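You operate a simulated robot arm through the tools that you are given. There is no shell and no other tool.

The job below is to be done with a simulated robot arm. You get a single attempt, and the scene is never put back.

## Task
Count the pink-band large vials on the top of the setting bench, then put as many of the purple-band medium vials from the top of the setting bench in the line tray. Then turn the speed selector of washer one to 1. Then press the test button three times. Then close the drawer with the orange handle. Then put one of the white-band medium vials from the worktop of the store rack on top of the white sheet with a blue tab. Then press the yellow plunger two times. Then take the liners bag and leave it on the open shelf of the check bench. Do these in the order given. Set down upright: white-band medium vial.

The check looks at the end state, three seconds after you hand in, the way a careful person would. Anything else that was tipped, shoved, dropped, spilled or broken makes it a failure. Flat cloth is picked up by pressing the open fingertips on it (5 to 10 N) and closing them slowly along it; thin cloth reads only 2 to 8 mm in the jaws.

## Robot
A 6-joint arm with a four-finger gripper on a trunk, on a base that moves. Base frame: it is fixed to the floor where the robot stands at the start and does not move with it; the origin is under the middle of the robot, x ahead of it, y to its left, z up. Units: mm, rad, N and s.
It reaches about 1041 mm from its shoulder. Its first joint turns from -2.897 to 2.897 rad. Places, roughly: drawer with the orange handle [700, 1900, 800]; line tray [750, -4500, 1000]; liners bag [1750, -500, 1000]; open shelf of the check bench [1700, -100, 500]; pink-band large vial (4x4x8 cm) [700, -4000, 900]; purple-band medium vial (3x3x7 cm) [800, -4200, 900]; speed selector of washer one [-600, -1300, 800]; test button [1600, -400, 900]; white sheet with a blue tab (18x11x4 cm) [-600, 2700, 900]; white-band medium vial (3x3x7 cm) [-600, 2500, 900]; white-band medium vial (4x4x7 cm) [-600, 2500, 900]; yellow plunger [1700, 200, 1000]. Payload 3.67 kg.
The TCP is the grasp point between the finger pads, 28 mm short of the fingertips. In the tool frame z runs along the fingers and y along their closing line. The gripper opens to 112 mm; its body begins 73 mm behind the TCP.
Orientation is told as [roll, pitch, yaw] about the base's x, y, z axes, in that order, counted from this pose: with the fingers straight down and closing along the base's y, the tool's x points along the base's -x, its y along +y and its z along -z.

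## Interface
- The arm moves only by the tool nudge_tool. Its argument "series" is a list of rows, each a list of 7 numbers: the finger opening in mm, from 0 to 112, then the shift along the tool's x, y, z in mm, then the turn, a rotation vector about the tool's x, y, z in degrees. In form: [[hand, x, y, z, ax, ay, az], ...]. A call has 1 to 20 rows; each row shifts and turns the commanded pose from where the row before left it, along the tool's axes as they then stand. A row lasts 0.2 s, in which the tool goes at most 50 mm and 0.15 rad; a call with a longer step from one row to the next is refused whole, and so is a gripper value outside its range. A pose out of reach is approached as far as the arm can. The call stops where the force on the tool passes 40 N (or 10 N more than at its start, if that is more) or the arm is blocked; 0.2 s more then pass. The fingers move at their own pace (about 102.5 mm/s each) and stop on an object; they squeeze with about 38 N. The grip force told is the motor's: it shows also when the fingers shut on nothing. Time passes only in rows, and 0.2 s behind the last, so rows that do not move let the fingers close. It gives the time, the measured TCP pose, the force on the tool (base axes), the opening and the grip force at its end, in the units of the frame above (readings bear some noise), with the torque about the TCP (base axes, N m) and any sound that the robot's microphone picked up, and new pictures: "pictures" is both (left out), scene, wrist or none.
- Cameras (640 x 400 px; columns grow to the right, rows downward): "scene" is now at [116, 189.7, 1354.6]; the picture's right is [-0.30, -0.95, 0.00], its down [-0.34, 0.11, -0.94] and it looks along [0.89, -0.28, -0.35] (base axes); focal length 255 px, centre (320, 200). "wrist" rides on the gripper at [60, -18, -104] in the tool frame; the picture's right is [0.29, 0.96, 0.00], its down [-0.80, 0.24, -0.55] and it looks along [-0.53, 0.16, 0.83] (tool axes); focal length 234 px, centre (320, 200). There is no depth. A picture from a camera that has moved, and an enlarged one, comes with that camera's place and axes in the base frame and with its lens. The place of the scene camera against the robot may be out by one fixed shift of up to 12 mm in any direction.
- drive_base(legs): drives the robot by 1 to 6 legs, each [ahead, left, turn to the left] in mm, mm and rad, along the robot's own axes; the way and the turn of a leg run together, so that a leg with both is an arc; at most 1500 mm and 3.142 rad a leg. The arm and the cameras ride along, it lands a little off, and it stops where it bumps. It gives what a move gives, and a new picture of the scene camera.
- turn_head(pan, tilt): turns the head with the scene camera to pan (to the left, within 2.496 rad either way) and tilt (down, from -0.506 to 1.204), counted from straight ahead of the robot. It gives what a move gives, and a new picture of the scene camera.
- inspect(camera, box): a new picture of the part [left, top, right, bottom] of that camera's present view, enlarged. The clock stands still meanwhile.
- sign_off(): hands the job in; it is judged then, once.

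Places have to be worked out from the pictures, the camera data and where the tool is seen. Open the gripper and draw the arm clear of the work before you hand the job in, unless the task says otherwise.

The tools are called after "Request:" as a command line: name --pt "numbers of a row" for each row, then --argument value for the rest, lists and objects as JSON in quotes. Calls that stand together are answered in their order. nudge_tool: Moves the arm, as the interface text tells. Its arguments: {"type":"object","properties":{"series":{"type":"array"},"pictures":{"type":"string","enum":["both","scene","wrist","none"]}},"required":["series"]} The other tools are called the same way: drive_base (legs) drives the base; turn_head (pan, tilt) turns the head that bears the scene camera; inspect (camera, box) takes an enlarged picture of a part of a camera's view; sign_off () hands the job in.

At the start:

```text
time_s: 0.0
eef_pos: [608.2, -142.0, 1145.7]
tool_rot: [-0.001, -0.001, 0.0]
contact_force: [0.4, -0.5, -0.9]
torque: [0.03, -0.02, -0.04]
finger_gap: 112.3
grasp_force: 0.0
robot x, y, heading: [1.1, 1.7, 0.002]
head pan, tilt (commanded): [-0.302, 0.363]
```

scene: 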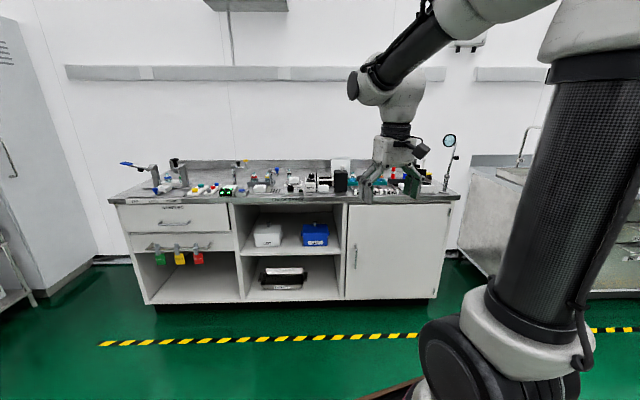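
wrist: 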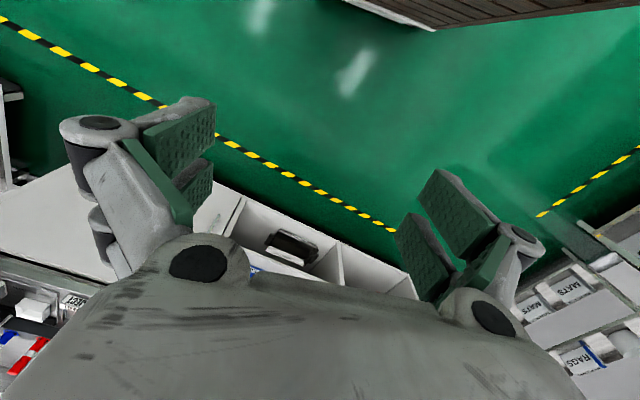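

I start by looking around: the check bench is ahead of me. I turn the head to survey to the right, towards the setting bench.

Request:
turn_head --pan -1.4 --tilt 0.2

Request:
turn_head --pan -2.4 --tilt 0.3

Request:
turn_head --pan 1.2 --tilt 0.3

Request:
turn_head --pan 2.2 --tilt 0.3

```text
time_s: 1.3
eef_pos: [608.4, -142.0, 1145.8]
tool_rot: [0.0, 0.002, 0.001]
contact_force: [-0.3, 0.2, 0.1]
torque: [0.0, -0.01, -0.01]
finger_gap: 111.9
grasp_force: 0.1
robot x, y, heading: [0.5, 0.6, -0.001]
head pan, tilt (commanded): [-1.4, 0.201]
camera scene: at [43.1, 125.6, 1369.7], right [-0.99, -0.17, 0.0], down [-0.03, 0.2, -0.98], along [0.17, -0.97, -0.2], focal length 255 px, centre (320, 200)
```

scene: 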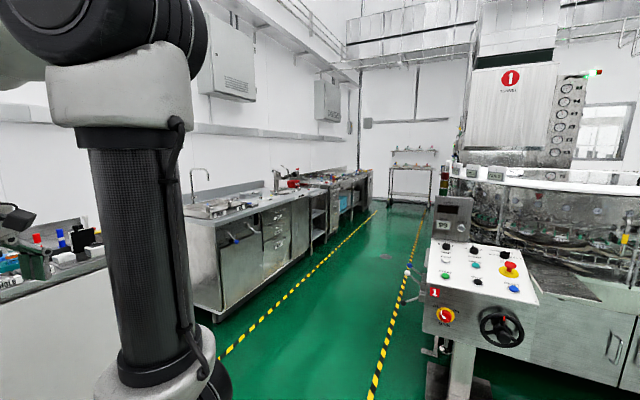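

```text
time_s: 2.6
eef_pos: [607.6, -142.1, 1145.8]
tool_rot: [0.001, -0.002, -0.001]
contact_force: [0.4, 0.0, -0.1]
torque: [-0.01, 0.01, 0.0]
finger_gap: 112.0
grasp_force: 0.1
robot x, y, heading: [2.3, 0.8, -0.007]
head pan, tilt (commanded): [-2.4, 0.3]
camera scene: at [-41.6, 154.2, 1360.4], right [-0.68, 0.74, 0.0], down [0.22, 0.2, -0.96], along [-0.7, -0.65, -0.3], focal length 255 px, centre (320, 200)
```

scene: 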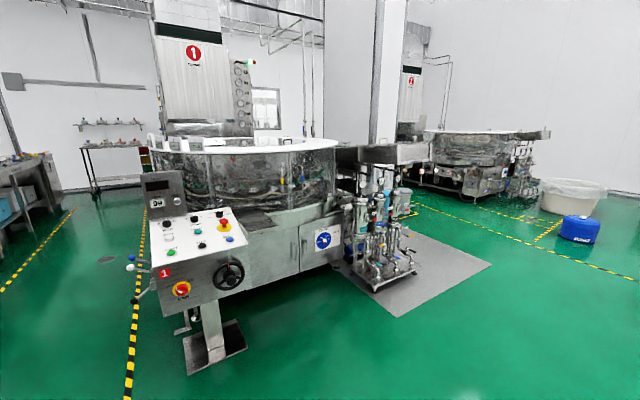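

```text
time_s: 5.6
eef_pos: [609.6, -140.9, 1146.1]
tool_rot: [0.001, -0.001, -0.001]
contact_force: [0.5, -0.3, -0.5]
torque: [-0.02, 0.01, 0.01]
finger_gap: 112.2
grasp_force: 0.2
robot x, y, heading: [-1.5, 1.0, -0.002]
head pan, tilt (commanded): [1.201, 0.3]
camera scene: at [61.0, 304.4, 1360.4], right [0.93, -0.36, 0.0], down [-0.11, -0.28, -0.96], along [0.35, 0.89, -0.3], focal length 255 px, centre (320, 200)
```

scene: 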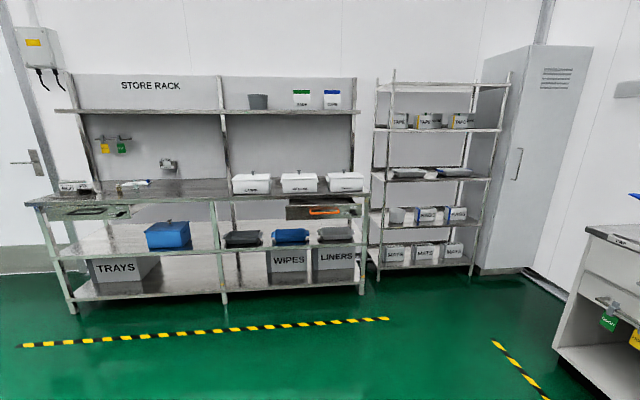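

```text
time_s: 6.9
eef_pos: [608.7, -140.5, 1145.6]
tool_rot: [0.0, 0.001, -0.001]
contact_force: [-0.4, -0.3, 0.9]
torque: [-0.01, 0.0, 0.02]
finger_gap: 111.8
grasp_force: 0.0
robot x, y, heading: [2.4, -1.5, -0.002]
head pan, tilt (commanded): [2.201, 0.3]
camera scene: at [-27.7, 292.8, 1360.4], right [0.81, 0.59, 0.0], down [0.17, -0.24, -0.96], along [-0.56, 0.77, -0.3], focal length 255 px, centre (320, 200)
```

scene: 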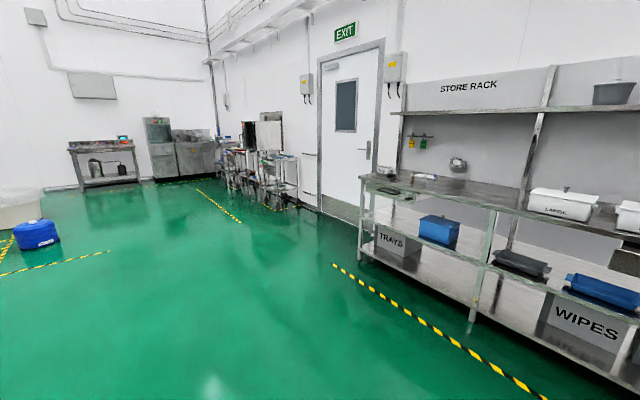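

The room is turned about -0.3 rad from my base frame; the setting bench lies down the aisle along the same wall as the check bench. I look down at my own base to learn its footprint before driving.

Request:
turn_head --pan -0.3 --tilt 1.1

Request:
turn_head --pan -1.3 --tilt 1.0

Request:
turn_head --pan 0.8 --tilt 1.1

```text
time_s: 9.1
eef_pos: [609.2, -142.1, 1146.1]
tool_rot: [-0.001, 0.0, 0.002]
contact_force: [-0.9, -0.9, -0.2]
torque: [0.01, -0.02, -0.01]
finger_gap: 112.1
grasp_force: 0.0
robot x, y, heading: [-1.1, -0.9, -0.002]
head pan, tilt (commanded): [-0.3, 1.1]
camera scene: at [87.5, 198.7, 1294.3], right [-0.3, -0.96, 0.0], down [-0.85, 0.26, -0.45], along [0.43, -0.13, -0.89], focal length 255 px, centre (320, 200)
```

scene: 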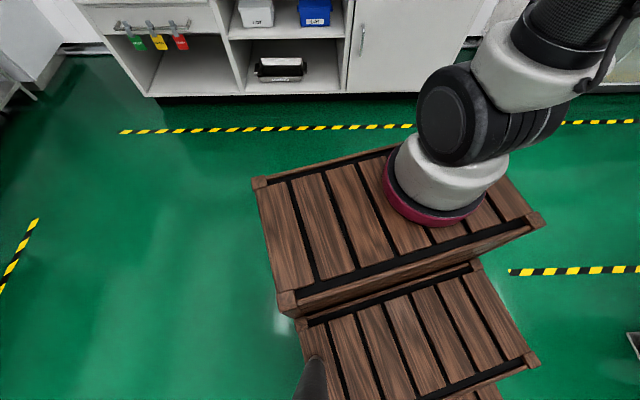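

```text
time_s: 10.4
eef_pos: [608.0, -142.2, 1145.1]
tool_rot: [-0.001, 0.0, 0.001]
contact_force: [0.5, 0.2, -0.3]
torque: [0.0, -0.01, 0.0]
finger_gap: 112.1
grasp_force: 0.1
robot x, y, heading: [2.2, -4.5, -0.003]
head pan, tilt (commanded): [-1.3, 1.0]
camera scene: at [45.9, 150.3, 1300.9], right [-0.96, -0.27, 0.0], down [-0.23, 0.81, -0.54], along [0.14, -0.52, -0.84], focal length 255 px, centre (320, 200)
```

scene: 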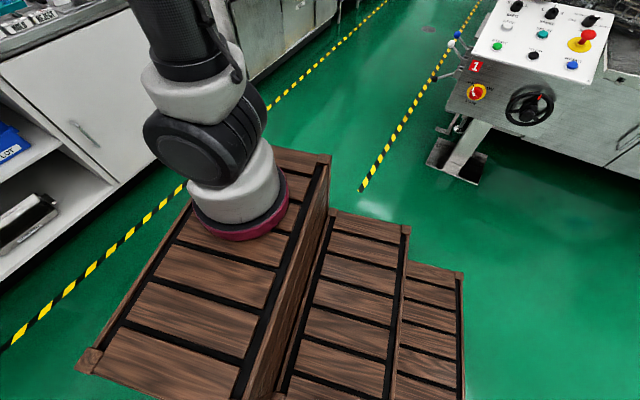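

```text
time_s: 12.4
eef_pos: [607.4, -142.6, 1146.1]
tool_rot: [0.0, -0.001, -0.001]
contact_force: [0.1, 0.3, 0.2]
torque: [0.03, 0.0, -0.05]
finger_gap: 111.9
grasp_force: 0.1
robot x, y, heading: [1.1, 2.4, 0.001]
head pan, tilt (commanded): [0.799, 1.1]
camera scene: at [71.2, 262.6, 1294.3], right [0.72, -0.7, 0.0], down [-0.62, -0.64, -0.45], along [0.32, 0.33, -0.89], focal length 255 px, centre (320, 200)
```

scene: 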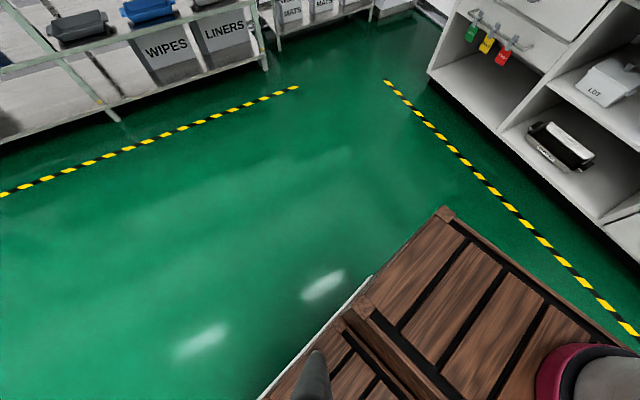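

The base is a crate stack about 480 wide with the arm near its front; the aisle is about 900 wide between yellow lines. I turn to face the wall, go ahead into the aisle, and strafe right along it part of the way.

Request:
drive_base --legs '[[0, 0, -0.3], [650, 0, 0]]'

Request:
turn_head --pan -1.3 --tilt 0.4

```text
time_s: 17.1
eef_pos: [1165.6, -511.5, 1145.7]
tool_rot: [-0.002, 0.001, -0.299]
contact_force: [0.5, -0.4, -1.1]
torque: [0.0, 0.0, 0.02]
finger_gap: 111.9
grasp_force: 0.0
robot x, y, heading: [628.8, -193.7, -0.299]
head pan, tilt (commanded): [0.799, 1.1]
camera scene: at [773.2, 35.5, 1294.3], right [0.48, -0.88, 0.0], down [-0.78, -0.43, -0.45], along [0.4, 0.22, -0.89], focal length 255 px, centre (320, 200)
```

scene: 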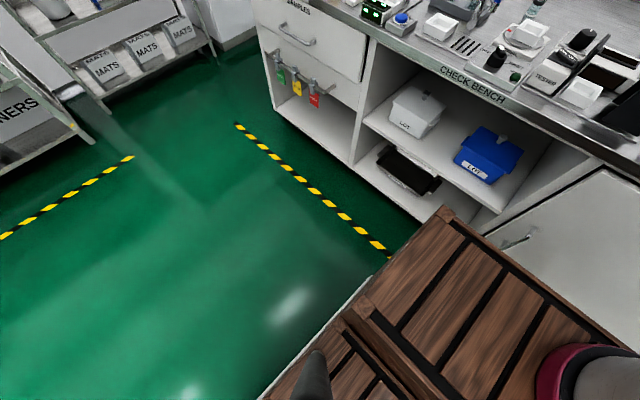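

```text
time_s: 19.1
eef_pos: [1166.6, -512.9, 1146.7]
tool_rot: [0.0, 0.0, -0.302]
contact_force: [0.1, 0.0, 1.3]
torque: [-0.01, 0.04, 0.01]
finger_gap: 111.9
grasp_force: 0.0
robot x, y, heading: [626.9, -196.5, -0.301]
head pan, tilt (commanded): [-1.3, 0.4]
camera scene: at [715.0, -87.2, 1351.1], right [-1.0, 0.03, 0.0], down [0.01, 0.39, -0.92], along [-0.03, -0.92, -0.39], focal length 255 px, centre (320, 200)
```

scene: 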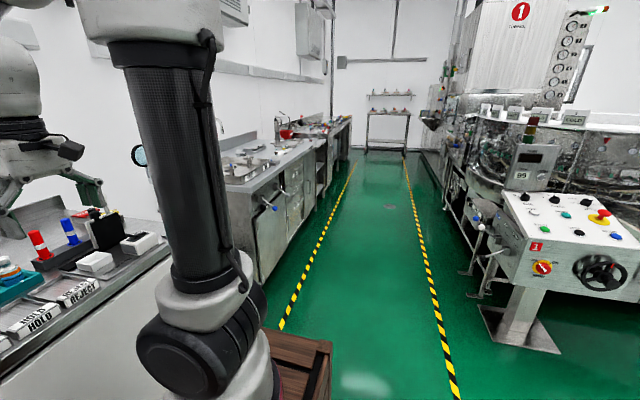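

The aisle is clear between the yellow lines. I move ahead slightly more to centre in it and strafe right 3 m toward the setting bench.

Request:
drive_base --legs '[[120, 0, 0], [0, -1500, 0], [0, -1300, 0]]'

Request:
turn_head --pan -0.6 --tilt 0.4

```text
time_s: 33.3
eef_pos: [370.2, -3190.3, 1145.6]
tool_rot: [0.0, 0.0, -0.337]
contact_force: [0.1, 0.6, 0.2]
torque: [0.02, -0.01, -0.01]
finger_gap: 111.7
grasp_force: 0.0
robot x, y, heading: [-157.4, -2857.5, -0.336]
head pan, tilt (commanded): [-1.3, 0.4]
camera scene: at [-65.9, -2749.2, 1351.1], right [-1.0, 0.07, 0.0], down [0.03, 0.39, -0.92], along [-0.06, -0.92, -0.39], focal length 255 px, centre (320, 200)
```

scene: 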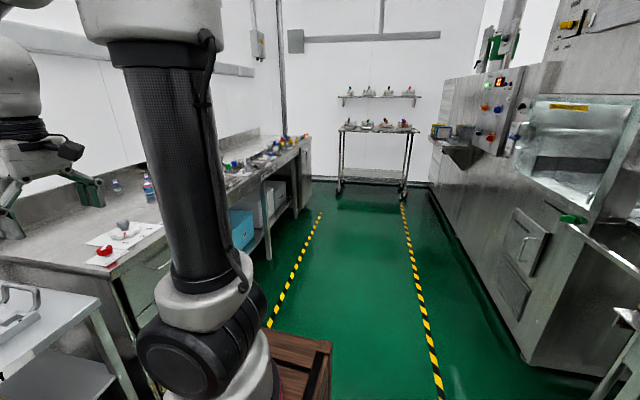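

```text
time_s: 34.4
eef_pos: [370.3, -3190.6, 1147.0]
tool_rot: [0.001, 0.0, -0.336]
contact_force: [0.0, 0.0, -0.1]
torque: [0.01, 0.03, 0.01]
finger_gap: 111.9
grasp_force: 0.0
robot x, y, heading: [-153.9, -2855.4, -0.338]
head pan, tilt (commanded): [-0.6, 0.4]
camera scene: at [-4.9, -2731.5, 1351.1], right [-0.81, -0.59, 0.0], down [-0.23, 0.31, -0.92], along [0.54, -0.74, -0.39], focal length 255 px, centre (320, 200)
```

scene: 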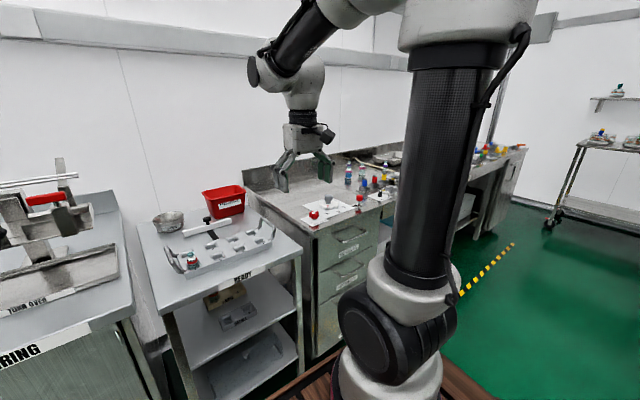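

The setting bench with its vials is a little further right. I straighten the heading and strafe right another 800 mm, then look at it.

Request:
drive_base --legs '[[0, 0, 0.037], [60, -800, 0]]'

Request:
turn_head --pan -0.2 --tilt 0.5

```text
time_s: 39.1
eef_pos: [222.9, -3939.9, 1144.7]
tool_rot: [0.0, 0.001, -0.276]
contact_force: [-0.3, -0.2, -0.7]
torque: [-0.01, -0.02, 0.0]
finger_gap: 111.8
grasp_force: 0.2
robot x, y, heading: [-327.5, -3637.3, -0.278]
head pan, tilt (commanded): [-0.6, 0.4]
camera scene: at [-180.6, -3505.6, 1351.1], right [-0.77, -0.64, 0.0], down [-0.25, 0.3, -0.92], along [0.59, -0.71, -0.39], focal length 255 px, centre (320, 200)
```

scene: 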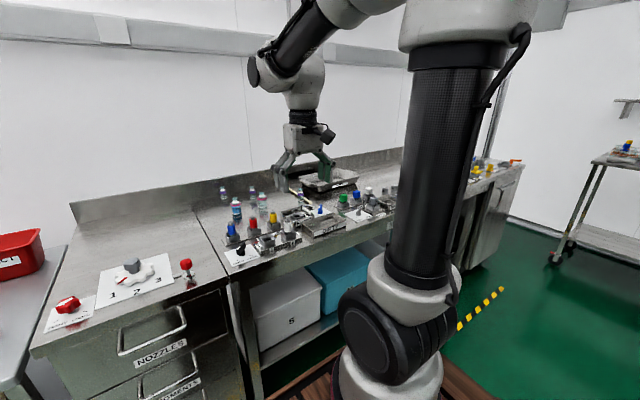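

```text
time_s: 39.9
eef_pos: [223.0, -3940.2, 1145.6]
tool_rot: [-0.001, 0.0, -0.275]
contact_force: [-0.5, -1.3, -0.4]
torque: [-0.02, -0.02, 0.02]
finger_gap: 112.1
grasp_force: 0.1
robot x, y, heading: [-326.2, -3639.5, -0.276]
head pan, tilt (commanded): [-0.201, 0.499]
camera scene: at [-159.1, -3476.2, 1342.0], right [-0.46, -0.89, 0.0], down [-0.43, 0.22, -0.88], along [0.78, -0.4, -0.48], focal length 255 px, centre (320, 200)
```

scene: 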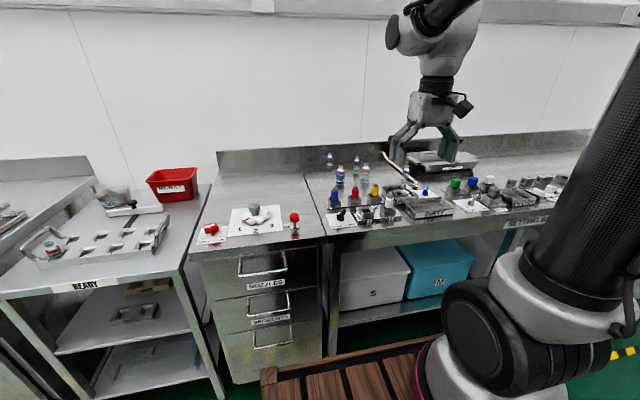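

The vials stand in the middle-left of the setting bench. I zoom in on them.

Request:
inspect --camera "scene" --box '[300, 140, 420, 215]'

Request:
inspect --camera "scene" --box '[380, 130, 600, 250]'

Request:
inspect --camera "scene" --box '[180, 140, 340, 250]'

```text
5.33 times, centred on (360, 178) of scene
camera zoom: at [-159.1, -3476.2, 1342.0], right [-0.46, -0.89, 0.0], down [-0.43, 0.22, -0.88], along [0.78, -0.4, -0.48], focal length 1358 px, centre (107, 320)
```

zoom: 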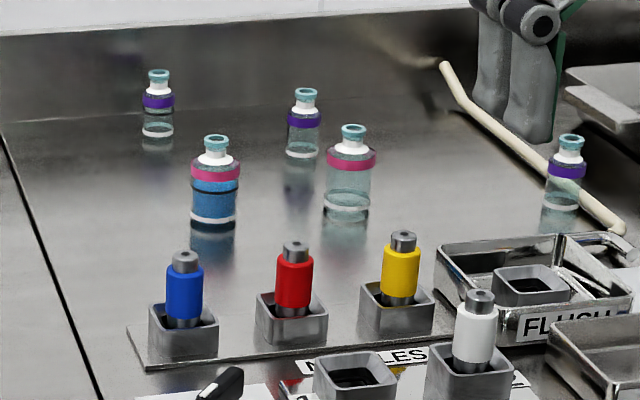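

```text
2.91 times, centred on (490, 190) of scene
camera zoom: at [-159.1, -3476.2, 1342.0], right [-0.46, -0.89, 0.0], down [-0.43, 0.22, -0.88], along [0.78, -0.4, -0.48], focal length 741 px, centre (-174, 229)
```

zoom: 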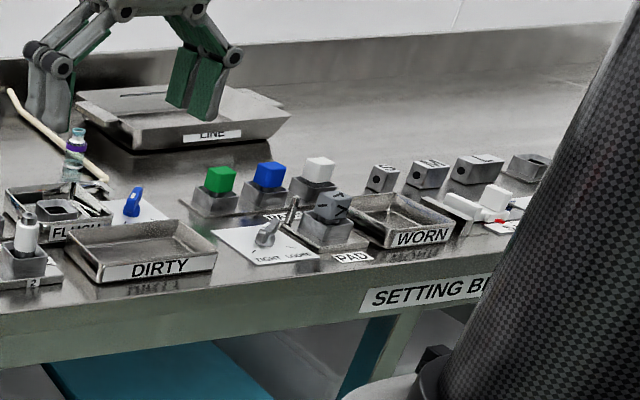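

```text
3.64 times, centred on (260, 195) of scene
camera zoom: at [-159.1, -3476.2, 1342.0], right [-0.46, -0.89, 0.0], down [-0.43, 0.22, -0.88], along [0.78, -0.4, -0.48], focal length 926 px, centre (538, 218)
```

zoom: 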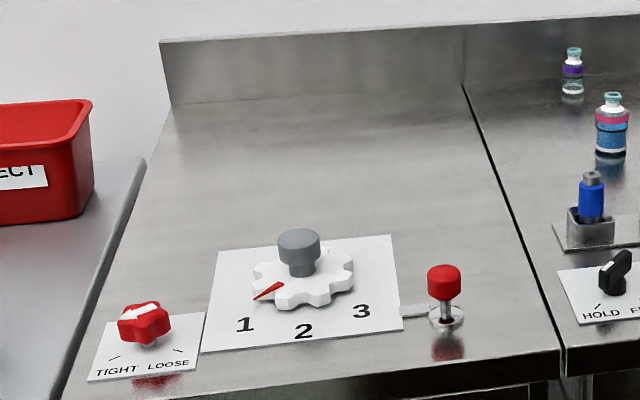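

I see two pink-band large vials and three purple-band vials so far. I check the rest of the bench top hidden by the arm.

Request:
turn_head --pan -0.9 --tilt 0.4

Request:
inspect --camera "scene" --box '[320, 130, 480, 230]'

Request:
inspect --camera "scene" --box '[100, 130, 320, 260]'

```text
time_s: 41.0
eef_pos: [222.2, -3940.4, 1146.3]
tool_rot: [0.001, 0.0, -0.273]
contact_force: [0.2, 0.7, 0.1]
torque: [-0.02, -0.03, 0.0]
finger_gap: 112.2
grasp_force: 0.1
robot x, y, heading: [-327.4, -3640.0, -0.274]
head pan, tilt (commanded): [-0.901, 0.4]
camera scene: at [-204.2, -3519.9, 1351.1], right [-0.92, -0.39, 0.0], down [-0.15, 0.36, -0.92], along [0.36, -0.85, -0.39], focal length 255 px, centre (320, 200)
```

scene: 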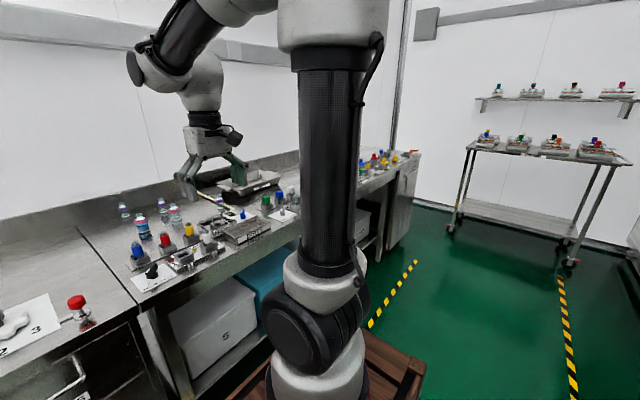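

```text
4.00 times, centred on (400, 180) of scene
camera zoom: at [-204.2, -3519.9, 1351.1], right [-0.92, -0.39, 0.0], down [-0.15, 0.36, -0.92], along [0.36, -0.85, -0.39], focal length 1018 px, centre (0, 280)
```

zoom: 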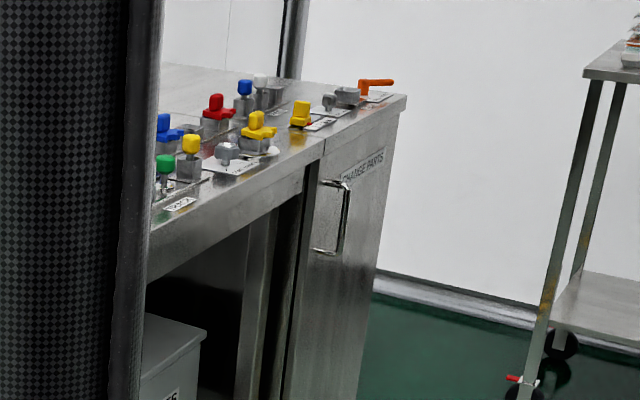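

```text
2.91 times, centred on (210, 195) of scene
camera zoom: at [-204.2, -3519.9, 1351.1], right [-0.92, -0.39, 0.0], down [-0.15, 0.36, -0.92], along [0.36, -0.85, -0.39], focal length 741 px, centre (640, 214)
```

zoom: 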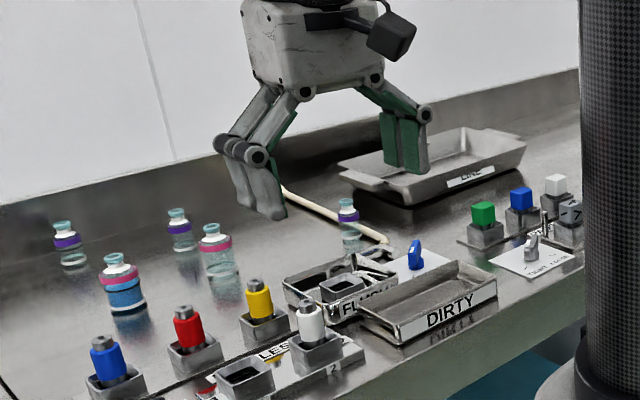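

I judge two pink (near [650,-3990] and [626,-4090]) and three purple vials, with the LINE tray near [600,-4540]. I straighten, move a bit closer to the bench and right so both vials and tray are in reach, then re-check the occluded parts.

Request:
drive_base --legs '[[0, 0, -0.025], [0, -270, 0], [200, 0, 0]]'

Request:
turn_head --pan -0.7 --tilt 0.6

Request:
turn_head --pan 0.0 --tilt 0.6

```text
time_s: 44.5
eef_pos: [329.1, -4262.2, 1146.0]
tool_rot: [0.0, 0.002, -0.287]
contact_force: [0.2, -0.3, -0.2]
torque: [-0.02, -0.01, 0.01]
finger_gap: 111.9
grasp_force: 0.0
robot x, y, heading: [-217.2, -3957.0, -0.287]
head pan, tilt (commanded): [-0.901, 0.4]
camera scene: at [-91.6, -3837.1, 1351.1], right [-0.93, -0.37, 0.0], down [-0.15, 0.36, -0.92], along [0.34, -0.85, -0.39], focal length 255 px, centre (320, 200)
```

scene: 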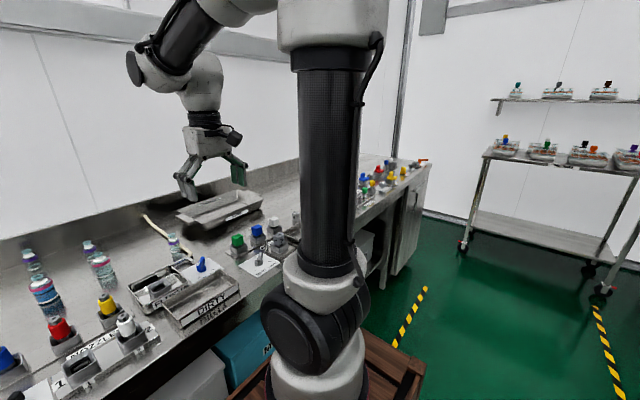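

```text
time_s: 45.2
eef_pos: [329.7, -4262.4, 1146.0]
tool_rot: [0.001, 0.0, -0.287]
contact_force: [0.2, 0.2, 0.5]
torque: [-0.02, 0.0, 0.0]
finger_gap: 112.0
grasp_force: 0.1
robot x, y, heading: [-209.7, -3957.5, -0.29]
head pan, tilt (commanded): [-0.7, 0.6]
camera scene: at [-77.6, -3825.0, 1332.9], right [-0.83, -0.55, 0.0], down [-0.31, 0.47, -0.83], along [0.45, -0.69, -0.56], focal length 255 px, centre (320, 200)
```

scene: 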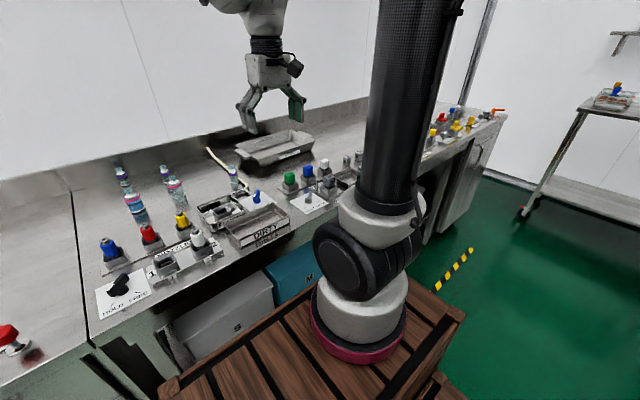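

```text
time_s: 46.3
eef_pos: [331.4, -4263.1, 1145.5]
tool_rot: [0.0, 0.001, -0.288]
contact_force: [0.3, 0.2, -0.7]
torque: [-0.03, -0.03, 0.01]
finger_gap: 112.2
grasp_force: 0.0
robot x, y, heading: [-213.3, -3951.1, -0.289]
head pan, tilt (commanded): [0.0, 0.6]
camera scene: at [-41.5, -3776.3, 1332.9], right [-0.28, -0.96, 0.0], down [-0.54, 0.16, -0.83], along [0.79, -0.23, -0.56], focal length 255 px, centre (320, 200)
```

scene: 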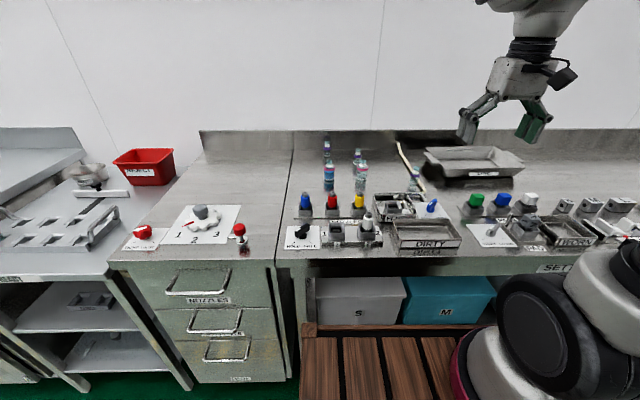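

Heading is now aligned with the bench. I zoom on the vial cluster and the right part of the bench.

Request:
inspect --camera "scene" --box '[280, 120, 480, 250]'

Request:
inspect --camera "scene" --box '[440, 130, 640, 260]'

Request:
turn_head --pan -0.5 --tilt 0.5

Request:
inspect --camera "scene" --box '[200, 100, 420, 240]'

Request:
inspect --camera "scene" --box '[400, 80, 640, 230]'

```text
3.08 times, centred on (380, 185) of scene
camera zoom: at [-41.5, -3776.3, 1332.9], right [-0.28, -0.96, 0.0], down [-0.54, 0.16, -0.83], along [0.79, -0.23, -0.56], focal length 783 px, centre (135, 246)
```

zoom: 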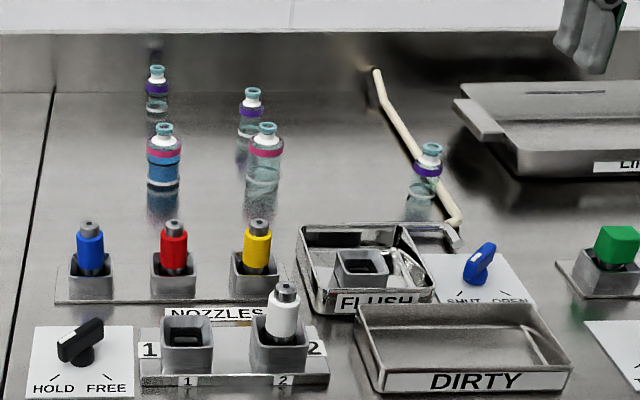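

```text
3.08 times, centred on (540, 195) of scene
camera zoom: at [-41.5, -3776.3, 1332.9], right [-0.28, -0.96, 0.0], down [-0.54, 0.16, -0.83], along [0.79, -0.23, -0.56], focal length 783 px, centre (-357, 215)
```

zoom: 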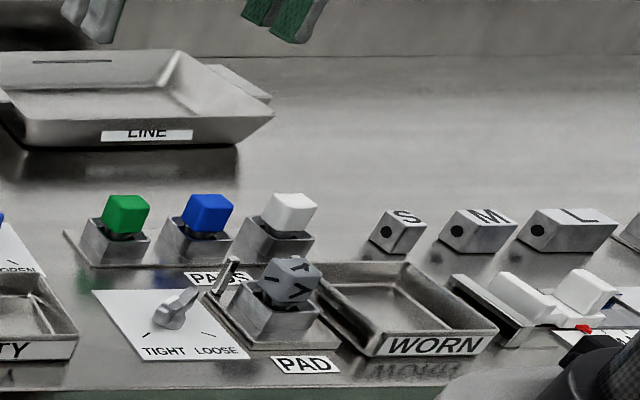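

```text
time_s: 47.2
eef_pos: [329.8, -4262.0, 1146.6]
tool_rot: [0.001, -0.001, -0.287]
contact_force: [-0.6, -0.3, -0.6]
torque: [0.05, -0.02, 0.0]
finger_gap: 112.0
grasp_force: 0.1
robot x, y, heading: [-213.3, -3956.0, -0.284]
head pan, tilt (commanded): [-0.499, 0.499]
camera scene: at [-61.9, -3815.5, 1342.0], right [-0.71, -0.71, 0.0], down [-0.34, 0.34, -0.88], along [0.62, -0.62, -0.48], focal length 255 px, centre (320, 200)
```

scene: 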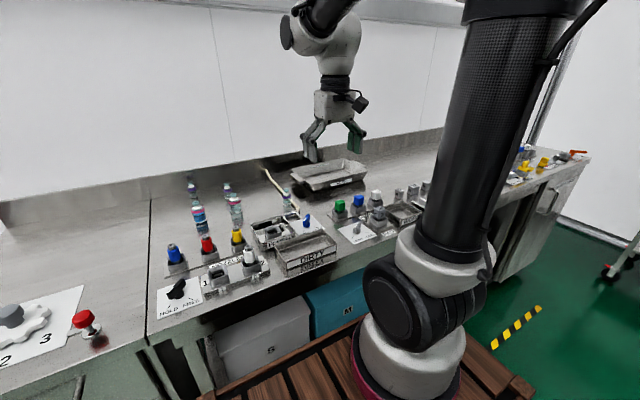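

```text
2.86 times, centred on (310, 170) of scene
camera zoom: at [-61.9, -3815.5, 1342.0], right [-0.71, -0.71, 0.0], down [-0.34, 0.34, -0.88], along [0.62, -0.62, -0.48], focal length 727 px, centre (349, 286)
```

zoom: 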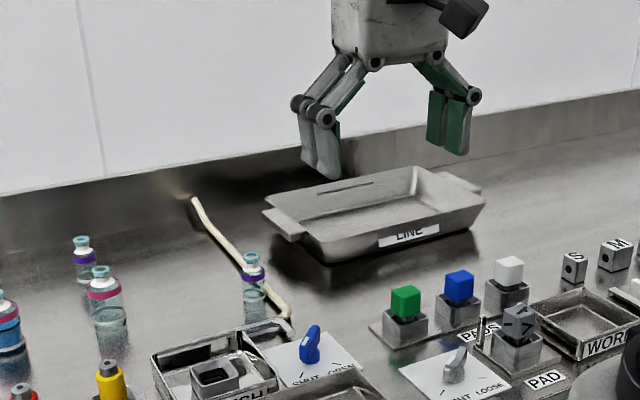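

```text
2.67 times, centred on (520, 155) of scene
camera zoom: at [-61.9, -3815.5, 1342.0], right [-0.71, -0.71, 0.0], down [-0.34, 0.34, -0.88], along [0.62, -0.62, -0.48], focal length 679 px, centre (-213, 320)
```

zoom: 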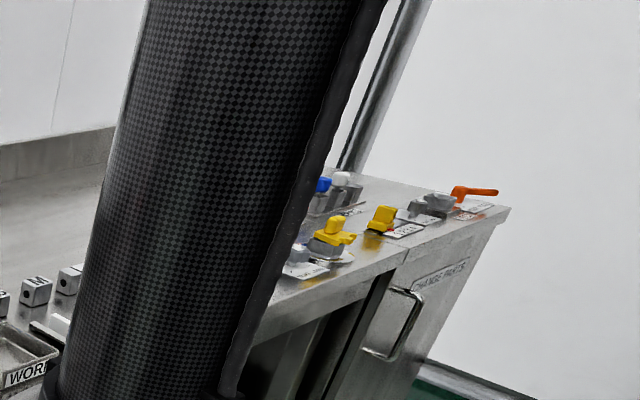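

Pink-band large count is two as far as seen. I move the tool at its present height over the vial cluster and look with the wrist camera for exact positions.

Request:
nudge_tool --pt "112 -33 34 0 0 0 0" --pt "112 -33 34 0 0 0 0" --pt "112 -33 34 0 0 0 0" --pt "112 -33 34 0 0 0 0" --pt "112 -33 34 0 0 0 0" --pt "112 -33 34 0 0 0 0" --pt "112 -33 34 0 0 0 0" --pt "112 -33 34 0 0 0 0"

Request:
turn_head --pan -0.6 --tilt 0.4

```text
time_s: 49.0
eef_pos: [657.0, -4072.8, 1146.6]
tool_rot: [-0.001, -0.001, -0.288]
contact_force: [-0.9, -0.3, 1.3]
torque: [0.06, -0.07, -0.02]
finger_gap: 112.2
grasp_force: 0.0
robot x, y, heading: [-209.5, -3949.8, -0.291]
head pan, tilt (commanded): [-0.499, 0.499]
camera scene: at [-62.4, -3815.8, 1342.0], right [-0.71, -0.71, 0.0], down [-0.34, 0.34, -0.88], along [0.62, -0.62, -0.48], focal length 255 px, centre (320, 200)
camera wrist: at [594.2, -4074.0, 1252.7], right [0.0, 1.0, 0.0], down [0.83, 0.0, 0.56], along [0.56, 0.0, -0.83], focal length 234 px, centre (320, 200)
```

scene: 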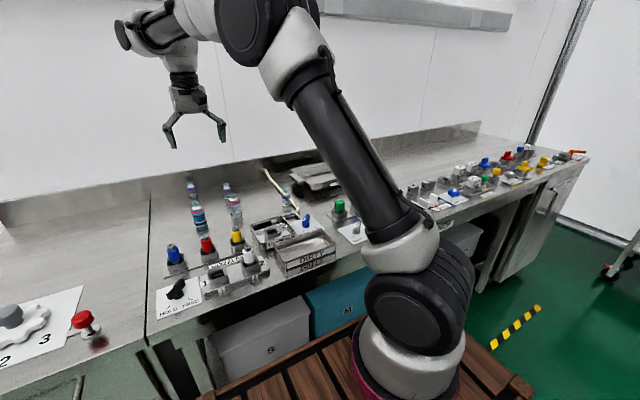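
wrist: 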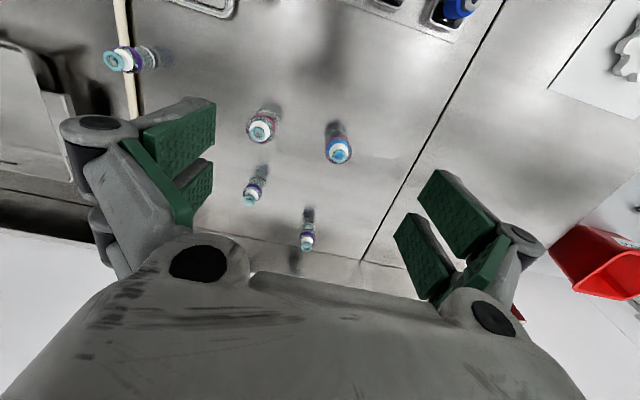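

```text
time_s: 49.7
eef_pos: [658.0, -4071.9, 1146.7]
tool_rot: [0.001, -0.001, -0.287]
contact_force: [-0.1, 0.8, -0.4]
torque: [-0.01, -0.01, 0.04]
finger_gap: 112.1
grasp_force: 0.0
robot x, y, heading: [-213.4, -3955.2, -0.285]
head pan, tilt (commanded): [-0.6, 0.4]
camera scene: at [-67.7, -3822.9, 1351.1], right [-0.78, -0.63, 0.0], down [-0.25, 0.3, -0.92], along [0.58, -0.71, -0.39], focal length 255 px, centre (320, 200)
```

scene: 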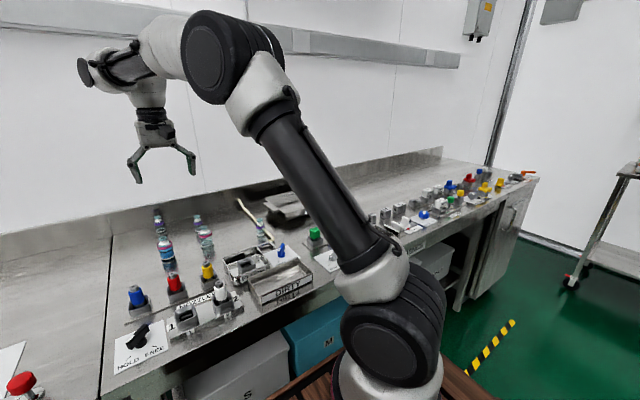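

Now the arm is out of the way; I zoom on the right part of the bench to check for other vials.

Request:
inspect --camera "scene" --box '[330, 140, 550, 270]'

Request:
inspect --camera "wrist" --box '[60, 0, 400, 270]'

```text
2.91 times, centred on (440, 205) of scene
camera zoom: at [-67.7, -3822.9, 1351.1], right [-0.78, -0.63, 0.0], down [-0.25, 0.3, -0.92], along [0.58, -0.71, -0.39], focal length 741 px, centre (-29, 186)
```

zoom: 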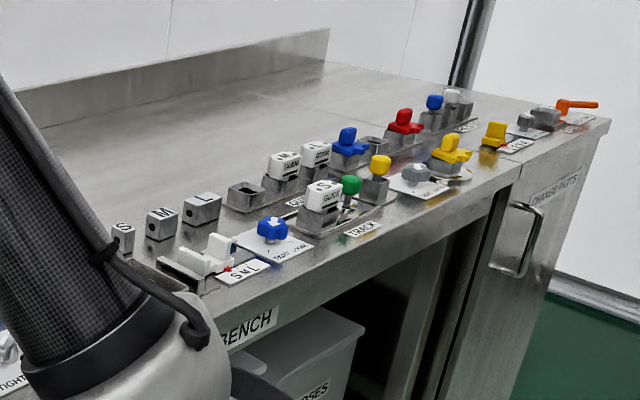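

```text
1.48 times, centred on (230, 135) of wrist
camera zoom: at [594.3, -4073.7, 1251.7], right [-0.01, 1.0, 0.0], down [0.83, 0.0, 0.55], along [0.55, 0.0, -0.83], focal length 347 px, centre (453, 296)
```

zoom: 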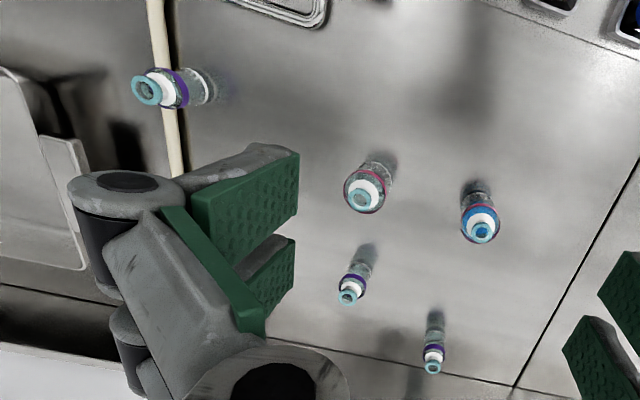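

Only two pink-band large vials exist on the bench, so two purple vials go in the LINE tray. From wrist and scene rays I judge the bench top at z≈880, middle purple at about (800,-4185), left (897,-4099), right (610,-4303). I move the base 80 mm closer for reach.

Request:
drive_base --legs '[[80, 0, 0]]'

Request:
turn_head --pan -0.1 --tilt 1.0

```text
time_s: 50.7
eef_pos: [733.6, -4096.2, 1145.7]
tool_rot: [0.001, 0.0, -0.29]
contact_force: [-0.2, 0.5, 0.3]
torque: [-0.01, 0.03, -0.01]
finger_gap: 112.1
grasp_force: 0.2
robot x, y, heading: [-140.7, -3975.3, -0.29]
head pan, tilt (commanded): [-0.6, 0.4]
camera scene: at [8.2, -3845.5, 1351.1], right [-0.78, -0.63, 0.0], down [-0.25, 0.3, -0.92], along [0.58, -0.71, -0.39], focal length 255 px, centre (320, 200)
```

scene: 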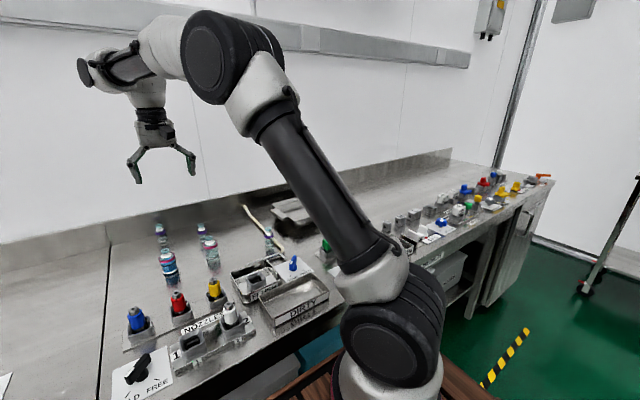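

```text
time_s: 51.7
eef_pos: [733.6, -4096.3, 1146.2]
tool_rot: [0.001, 0.0, -0.288]
contact_force: [0.6, 0.5, -0.2]
torque: [-0.02, -0.01, 0.02]
finger_gap: 112.2
grasp_force: 0.0
robot x, y, heading: [-132.7, -3973.1, -0.289]
head pan, tilt (commanded): [-0.099, 1.0]
camera scene: at [14.3, -3799.9, 1300.9], right [-0.38, -0.93, 0.0], down [-0.78, 0.32, -0.54], along [0.5, -0.2, -0.84], focal length 255 px, centre (320, 200)
```

scene: 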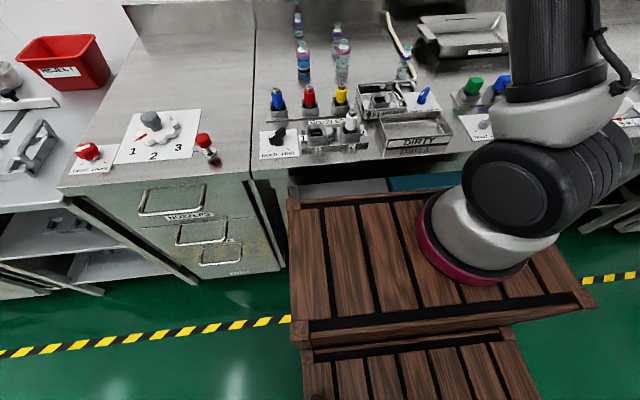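

The base has about 75 mm to the bench edge. I move the tool above the middle purple vial and partly down, then look with the wrist camera to refine its place.

Request:
nudge_tool --pt "112 -30 -22 0 0 0 0" --pt "112 -30 -22 0 0 0 0" --pt "112 -29 -22 0 0 0 0" --pt "112 0 0 30 0 0 0" --pt "112 0 0 30 0 0 0" --pt "112 0 0 20 0 0 0" --pictures "both"

Request:
inspect --camera "wrist" --box '[160, 0, 480, 240]'

```text
time_s: 53.1
eef_pos: [801.2, -4185.9, 1064.8]
tool_rot: [0.001, -0.001, -0.288]
contact_force: [-0.1, -0.3, 0.9]
torque: [0.02, 0.01, 0.02]
finger_gap: 111.8
grasp_force: 0.0
robot x, y, heading: [-135.4, -3978.3, -0.286]
head pan, tilt (commanded): [-0.099, 1.0]
camera scene: at [14.1, -3799.9, 1300.9], right [-0.38, -0.93, 0.0], down [-0.78, 0.32, -0.54], along [0.5, -0.2, -0.84], focal length 255 px, centre (320, 200)
camera wrist: at [737.6, -4186.8, 1169.9], right [0.0, 1.0, 0.0], down [0.83, 0.0, 0.55], along [0.55, 0.0, -0.83], focal length 234 px, centre (320, 200)
```

scene: 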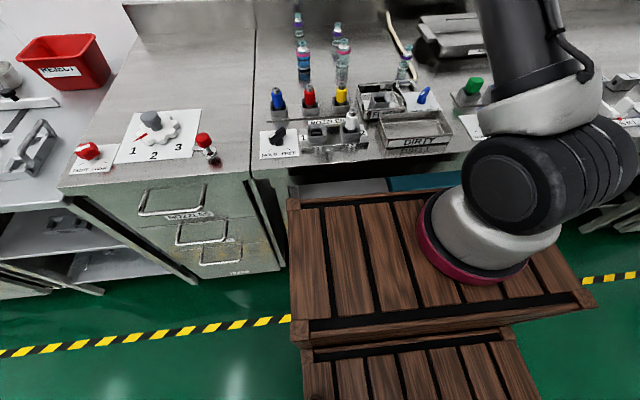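
wrist: 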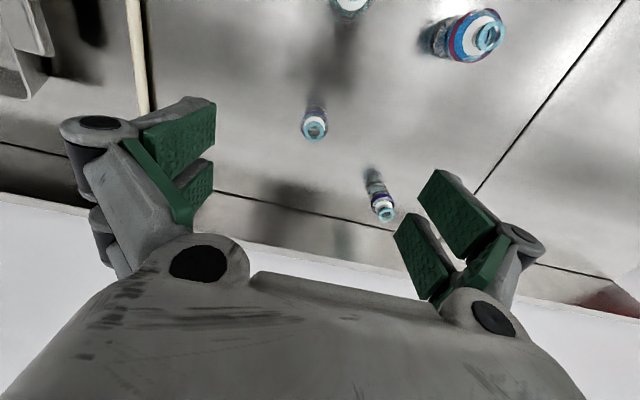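

```text
1.67 times, centred on (320, 120) of wrist
camera zoom: at [737.6, -4186.8, 1169.9], right [0.0, 1.0, 0.0], down [0.83, 0.0, 0.55], along [0.55, 0.0, -0.83], focal length 390 px, centre (320, 333)
```

zoom: 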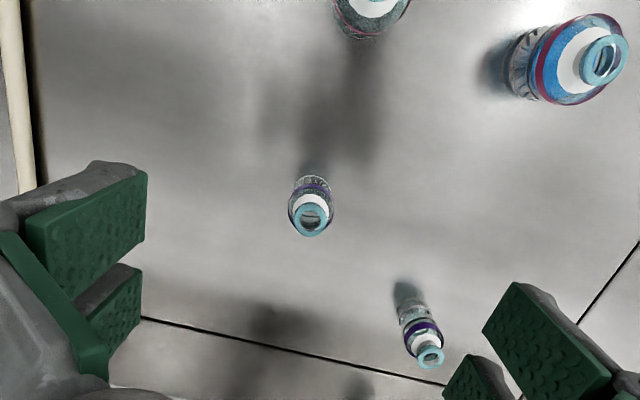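

Triangulating the two wrist views puts the middle purple vial at about (812,-4192) with its cap at z≈934 (bench ≈864). I centre over it, and lower with the fingers partly open to TCP z≈905.

Request:
nudge_tool --pt "84 -12 -3 0 0 0 0" --pt "84 0 0 35 0 0 0" --pt "84 0 0 35 0 0 0" --pt "84 0 0 30 0 0 0" --pt "84 0 0 0 0 0 0"

Request:
inspect --camera "wrist" --box '[160, 0, 480, 240]'

```text
time_s: 54.3
eef_pos: [812.8, -4191.3, 966.2]
tool_rot: [-0.001, -0.001, -0.289]
contact_force: [-0.9, 0.3, -0.2]
torque: [0.0, -0.03, -0.01]
finger_gap: 83.9
grasp_force: 0.1
robot x, y, heading: [-136.2, -3976.3, -0.289]
head pan, tilt (commanded): [-0.099, 1.0]
camera scene: at [14.2, -3799.9, 1300.9], right [-0.38, -0.93, 0.0], down [-0.78, 0.32, -0.54], along [0.5, -0.2, -0.84], focal length 255 px, centre (320, 200)
camera wrist: at [749.0, -4191.7, 1072.0], right [0.0, 1.0, 0.0], down [0.83, 0.0, 0.55], along [0.55, 0.0, -0.83], focal length 234 px, centre (320, 200)
```

scene: 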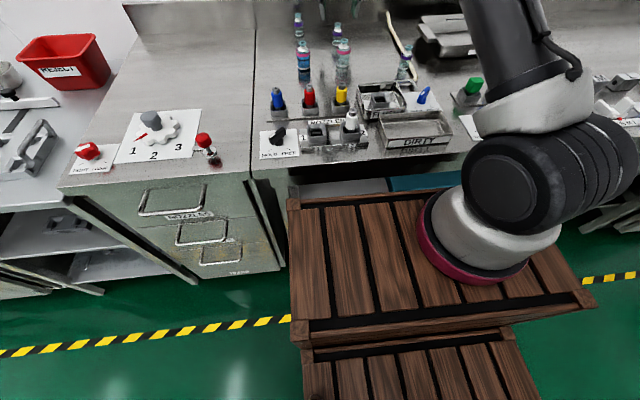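
wrist: 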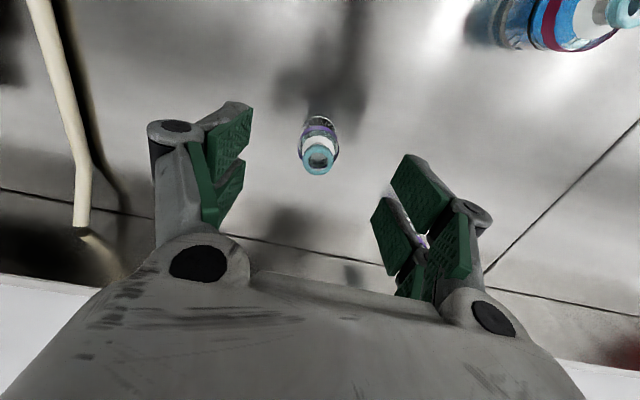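

```text
1.67 times, centred on (320, 120) of wrist
camera zoom: at [749.0, -4191.7, 1072.0], right [0.0, 1.0, 0.0], down [0.83, 0.0, 0.55], along [0.55, 0.0, -0.83], focal length 390 px, centre (320, 333)
```

zoom: 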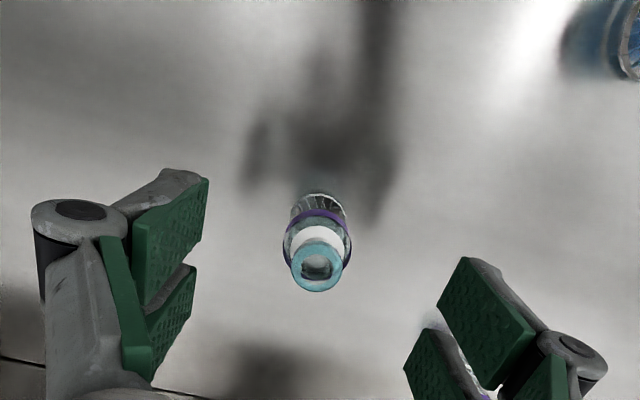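

The vial is well centred between the fingers. I lower the last 60 mm and close gently.

Request:
nudge_tool --pt "84 0 0 30 0 0 0" --pt "84 0 0 31 0 0 0" --pt "84 0 0 0 0 0 0" --pictures "wrist"

```text
time_s: 55.1
eef_pos: [810.7, -4190.4, 906.6]
tool_rot: [0.001, 0.001, -0.288]
contact_force: [-0.4, 0.2, -0.7]
torque: [-0.01, 0.02, -0.01]
finger_gap: 84.3
grasp_force: 0.0
robot x, y, heading: [-138.1, -3975.2, -0.295]
head pan, tilt (commanded): [-0.099, 1.0]
camera wrist: at [748.0, -4191.5, 1011.9], right [0.0, 1.0, 0.0], down [0.83, 0.0, 0.55], along [0.55, 0.0, -0.83], focal length 234 px, centre (320, 200)
```

wrist: 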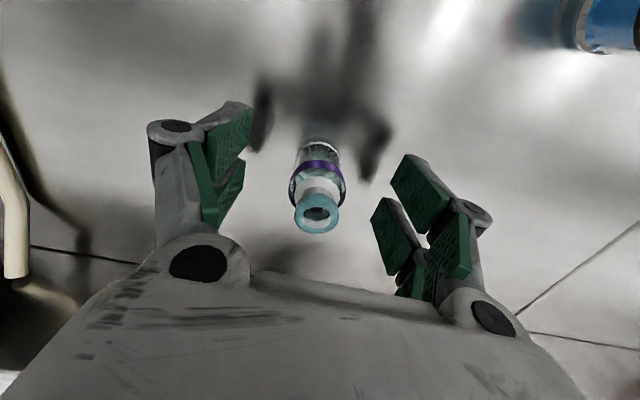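

The vial stands between the pads. I close on it.

Request:
nudge_tool --pt "20 0 0 0 0 0 0" --pt "20 0 0 0 0 0 0" --pt "20 0 0 0 0 0 0" --pt "20 0 0 0 0 0 0" --pictures "wrist"

```text
time_s: 56.1
eef_pos: [810.8, -4190.6, 907.7]
tool_rot: [0.0, 0.0, -0.287]
contact_force: [-0.6, -0.3, 0.1]
torque: [0.02, 0.02, 0.02]
finger_gap: 27.5
grasp_force: 37.5
robot x, y, heading: [-139.0, -3974.8, -0.288]
head pan, tilt (commanded): [-0.099, 1.0]
camera wrist: at [748.1, -4191.5, 1012.1], right [0.0, 1.0, 0.0], down [0.83, 0.0, 0.55], along [0.55, 0.0, -0.83], focal length 234 px, centre (320, 200)
```

wrist: 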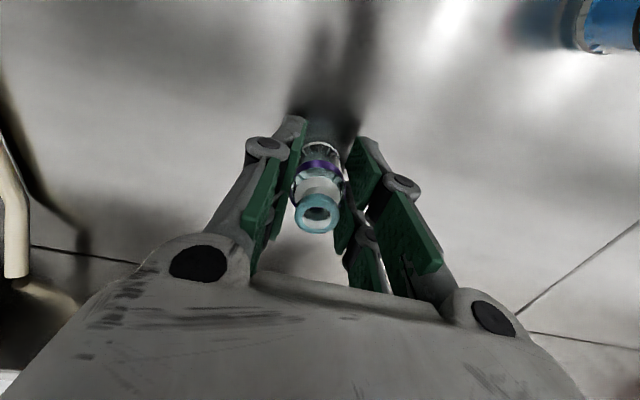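

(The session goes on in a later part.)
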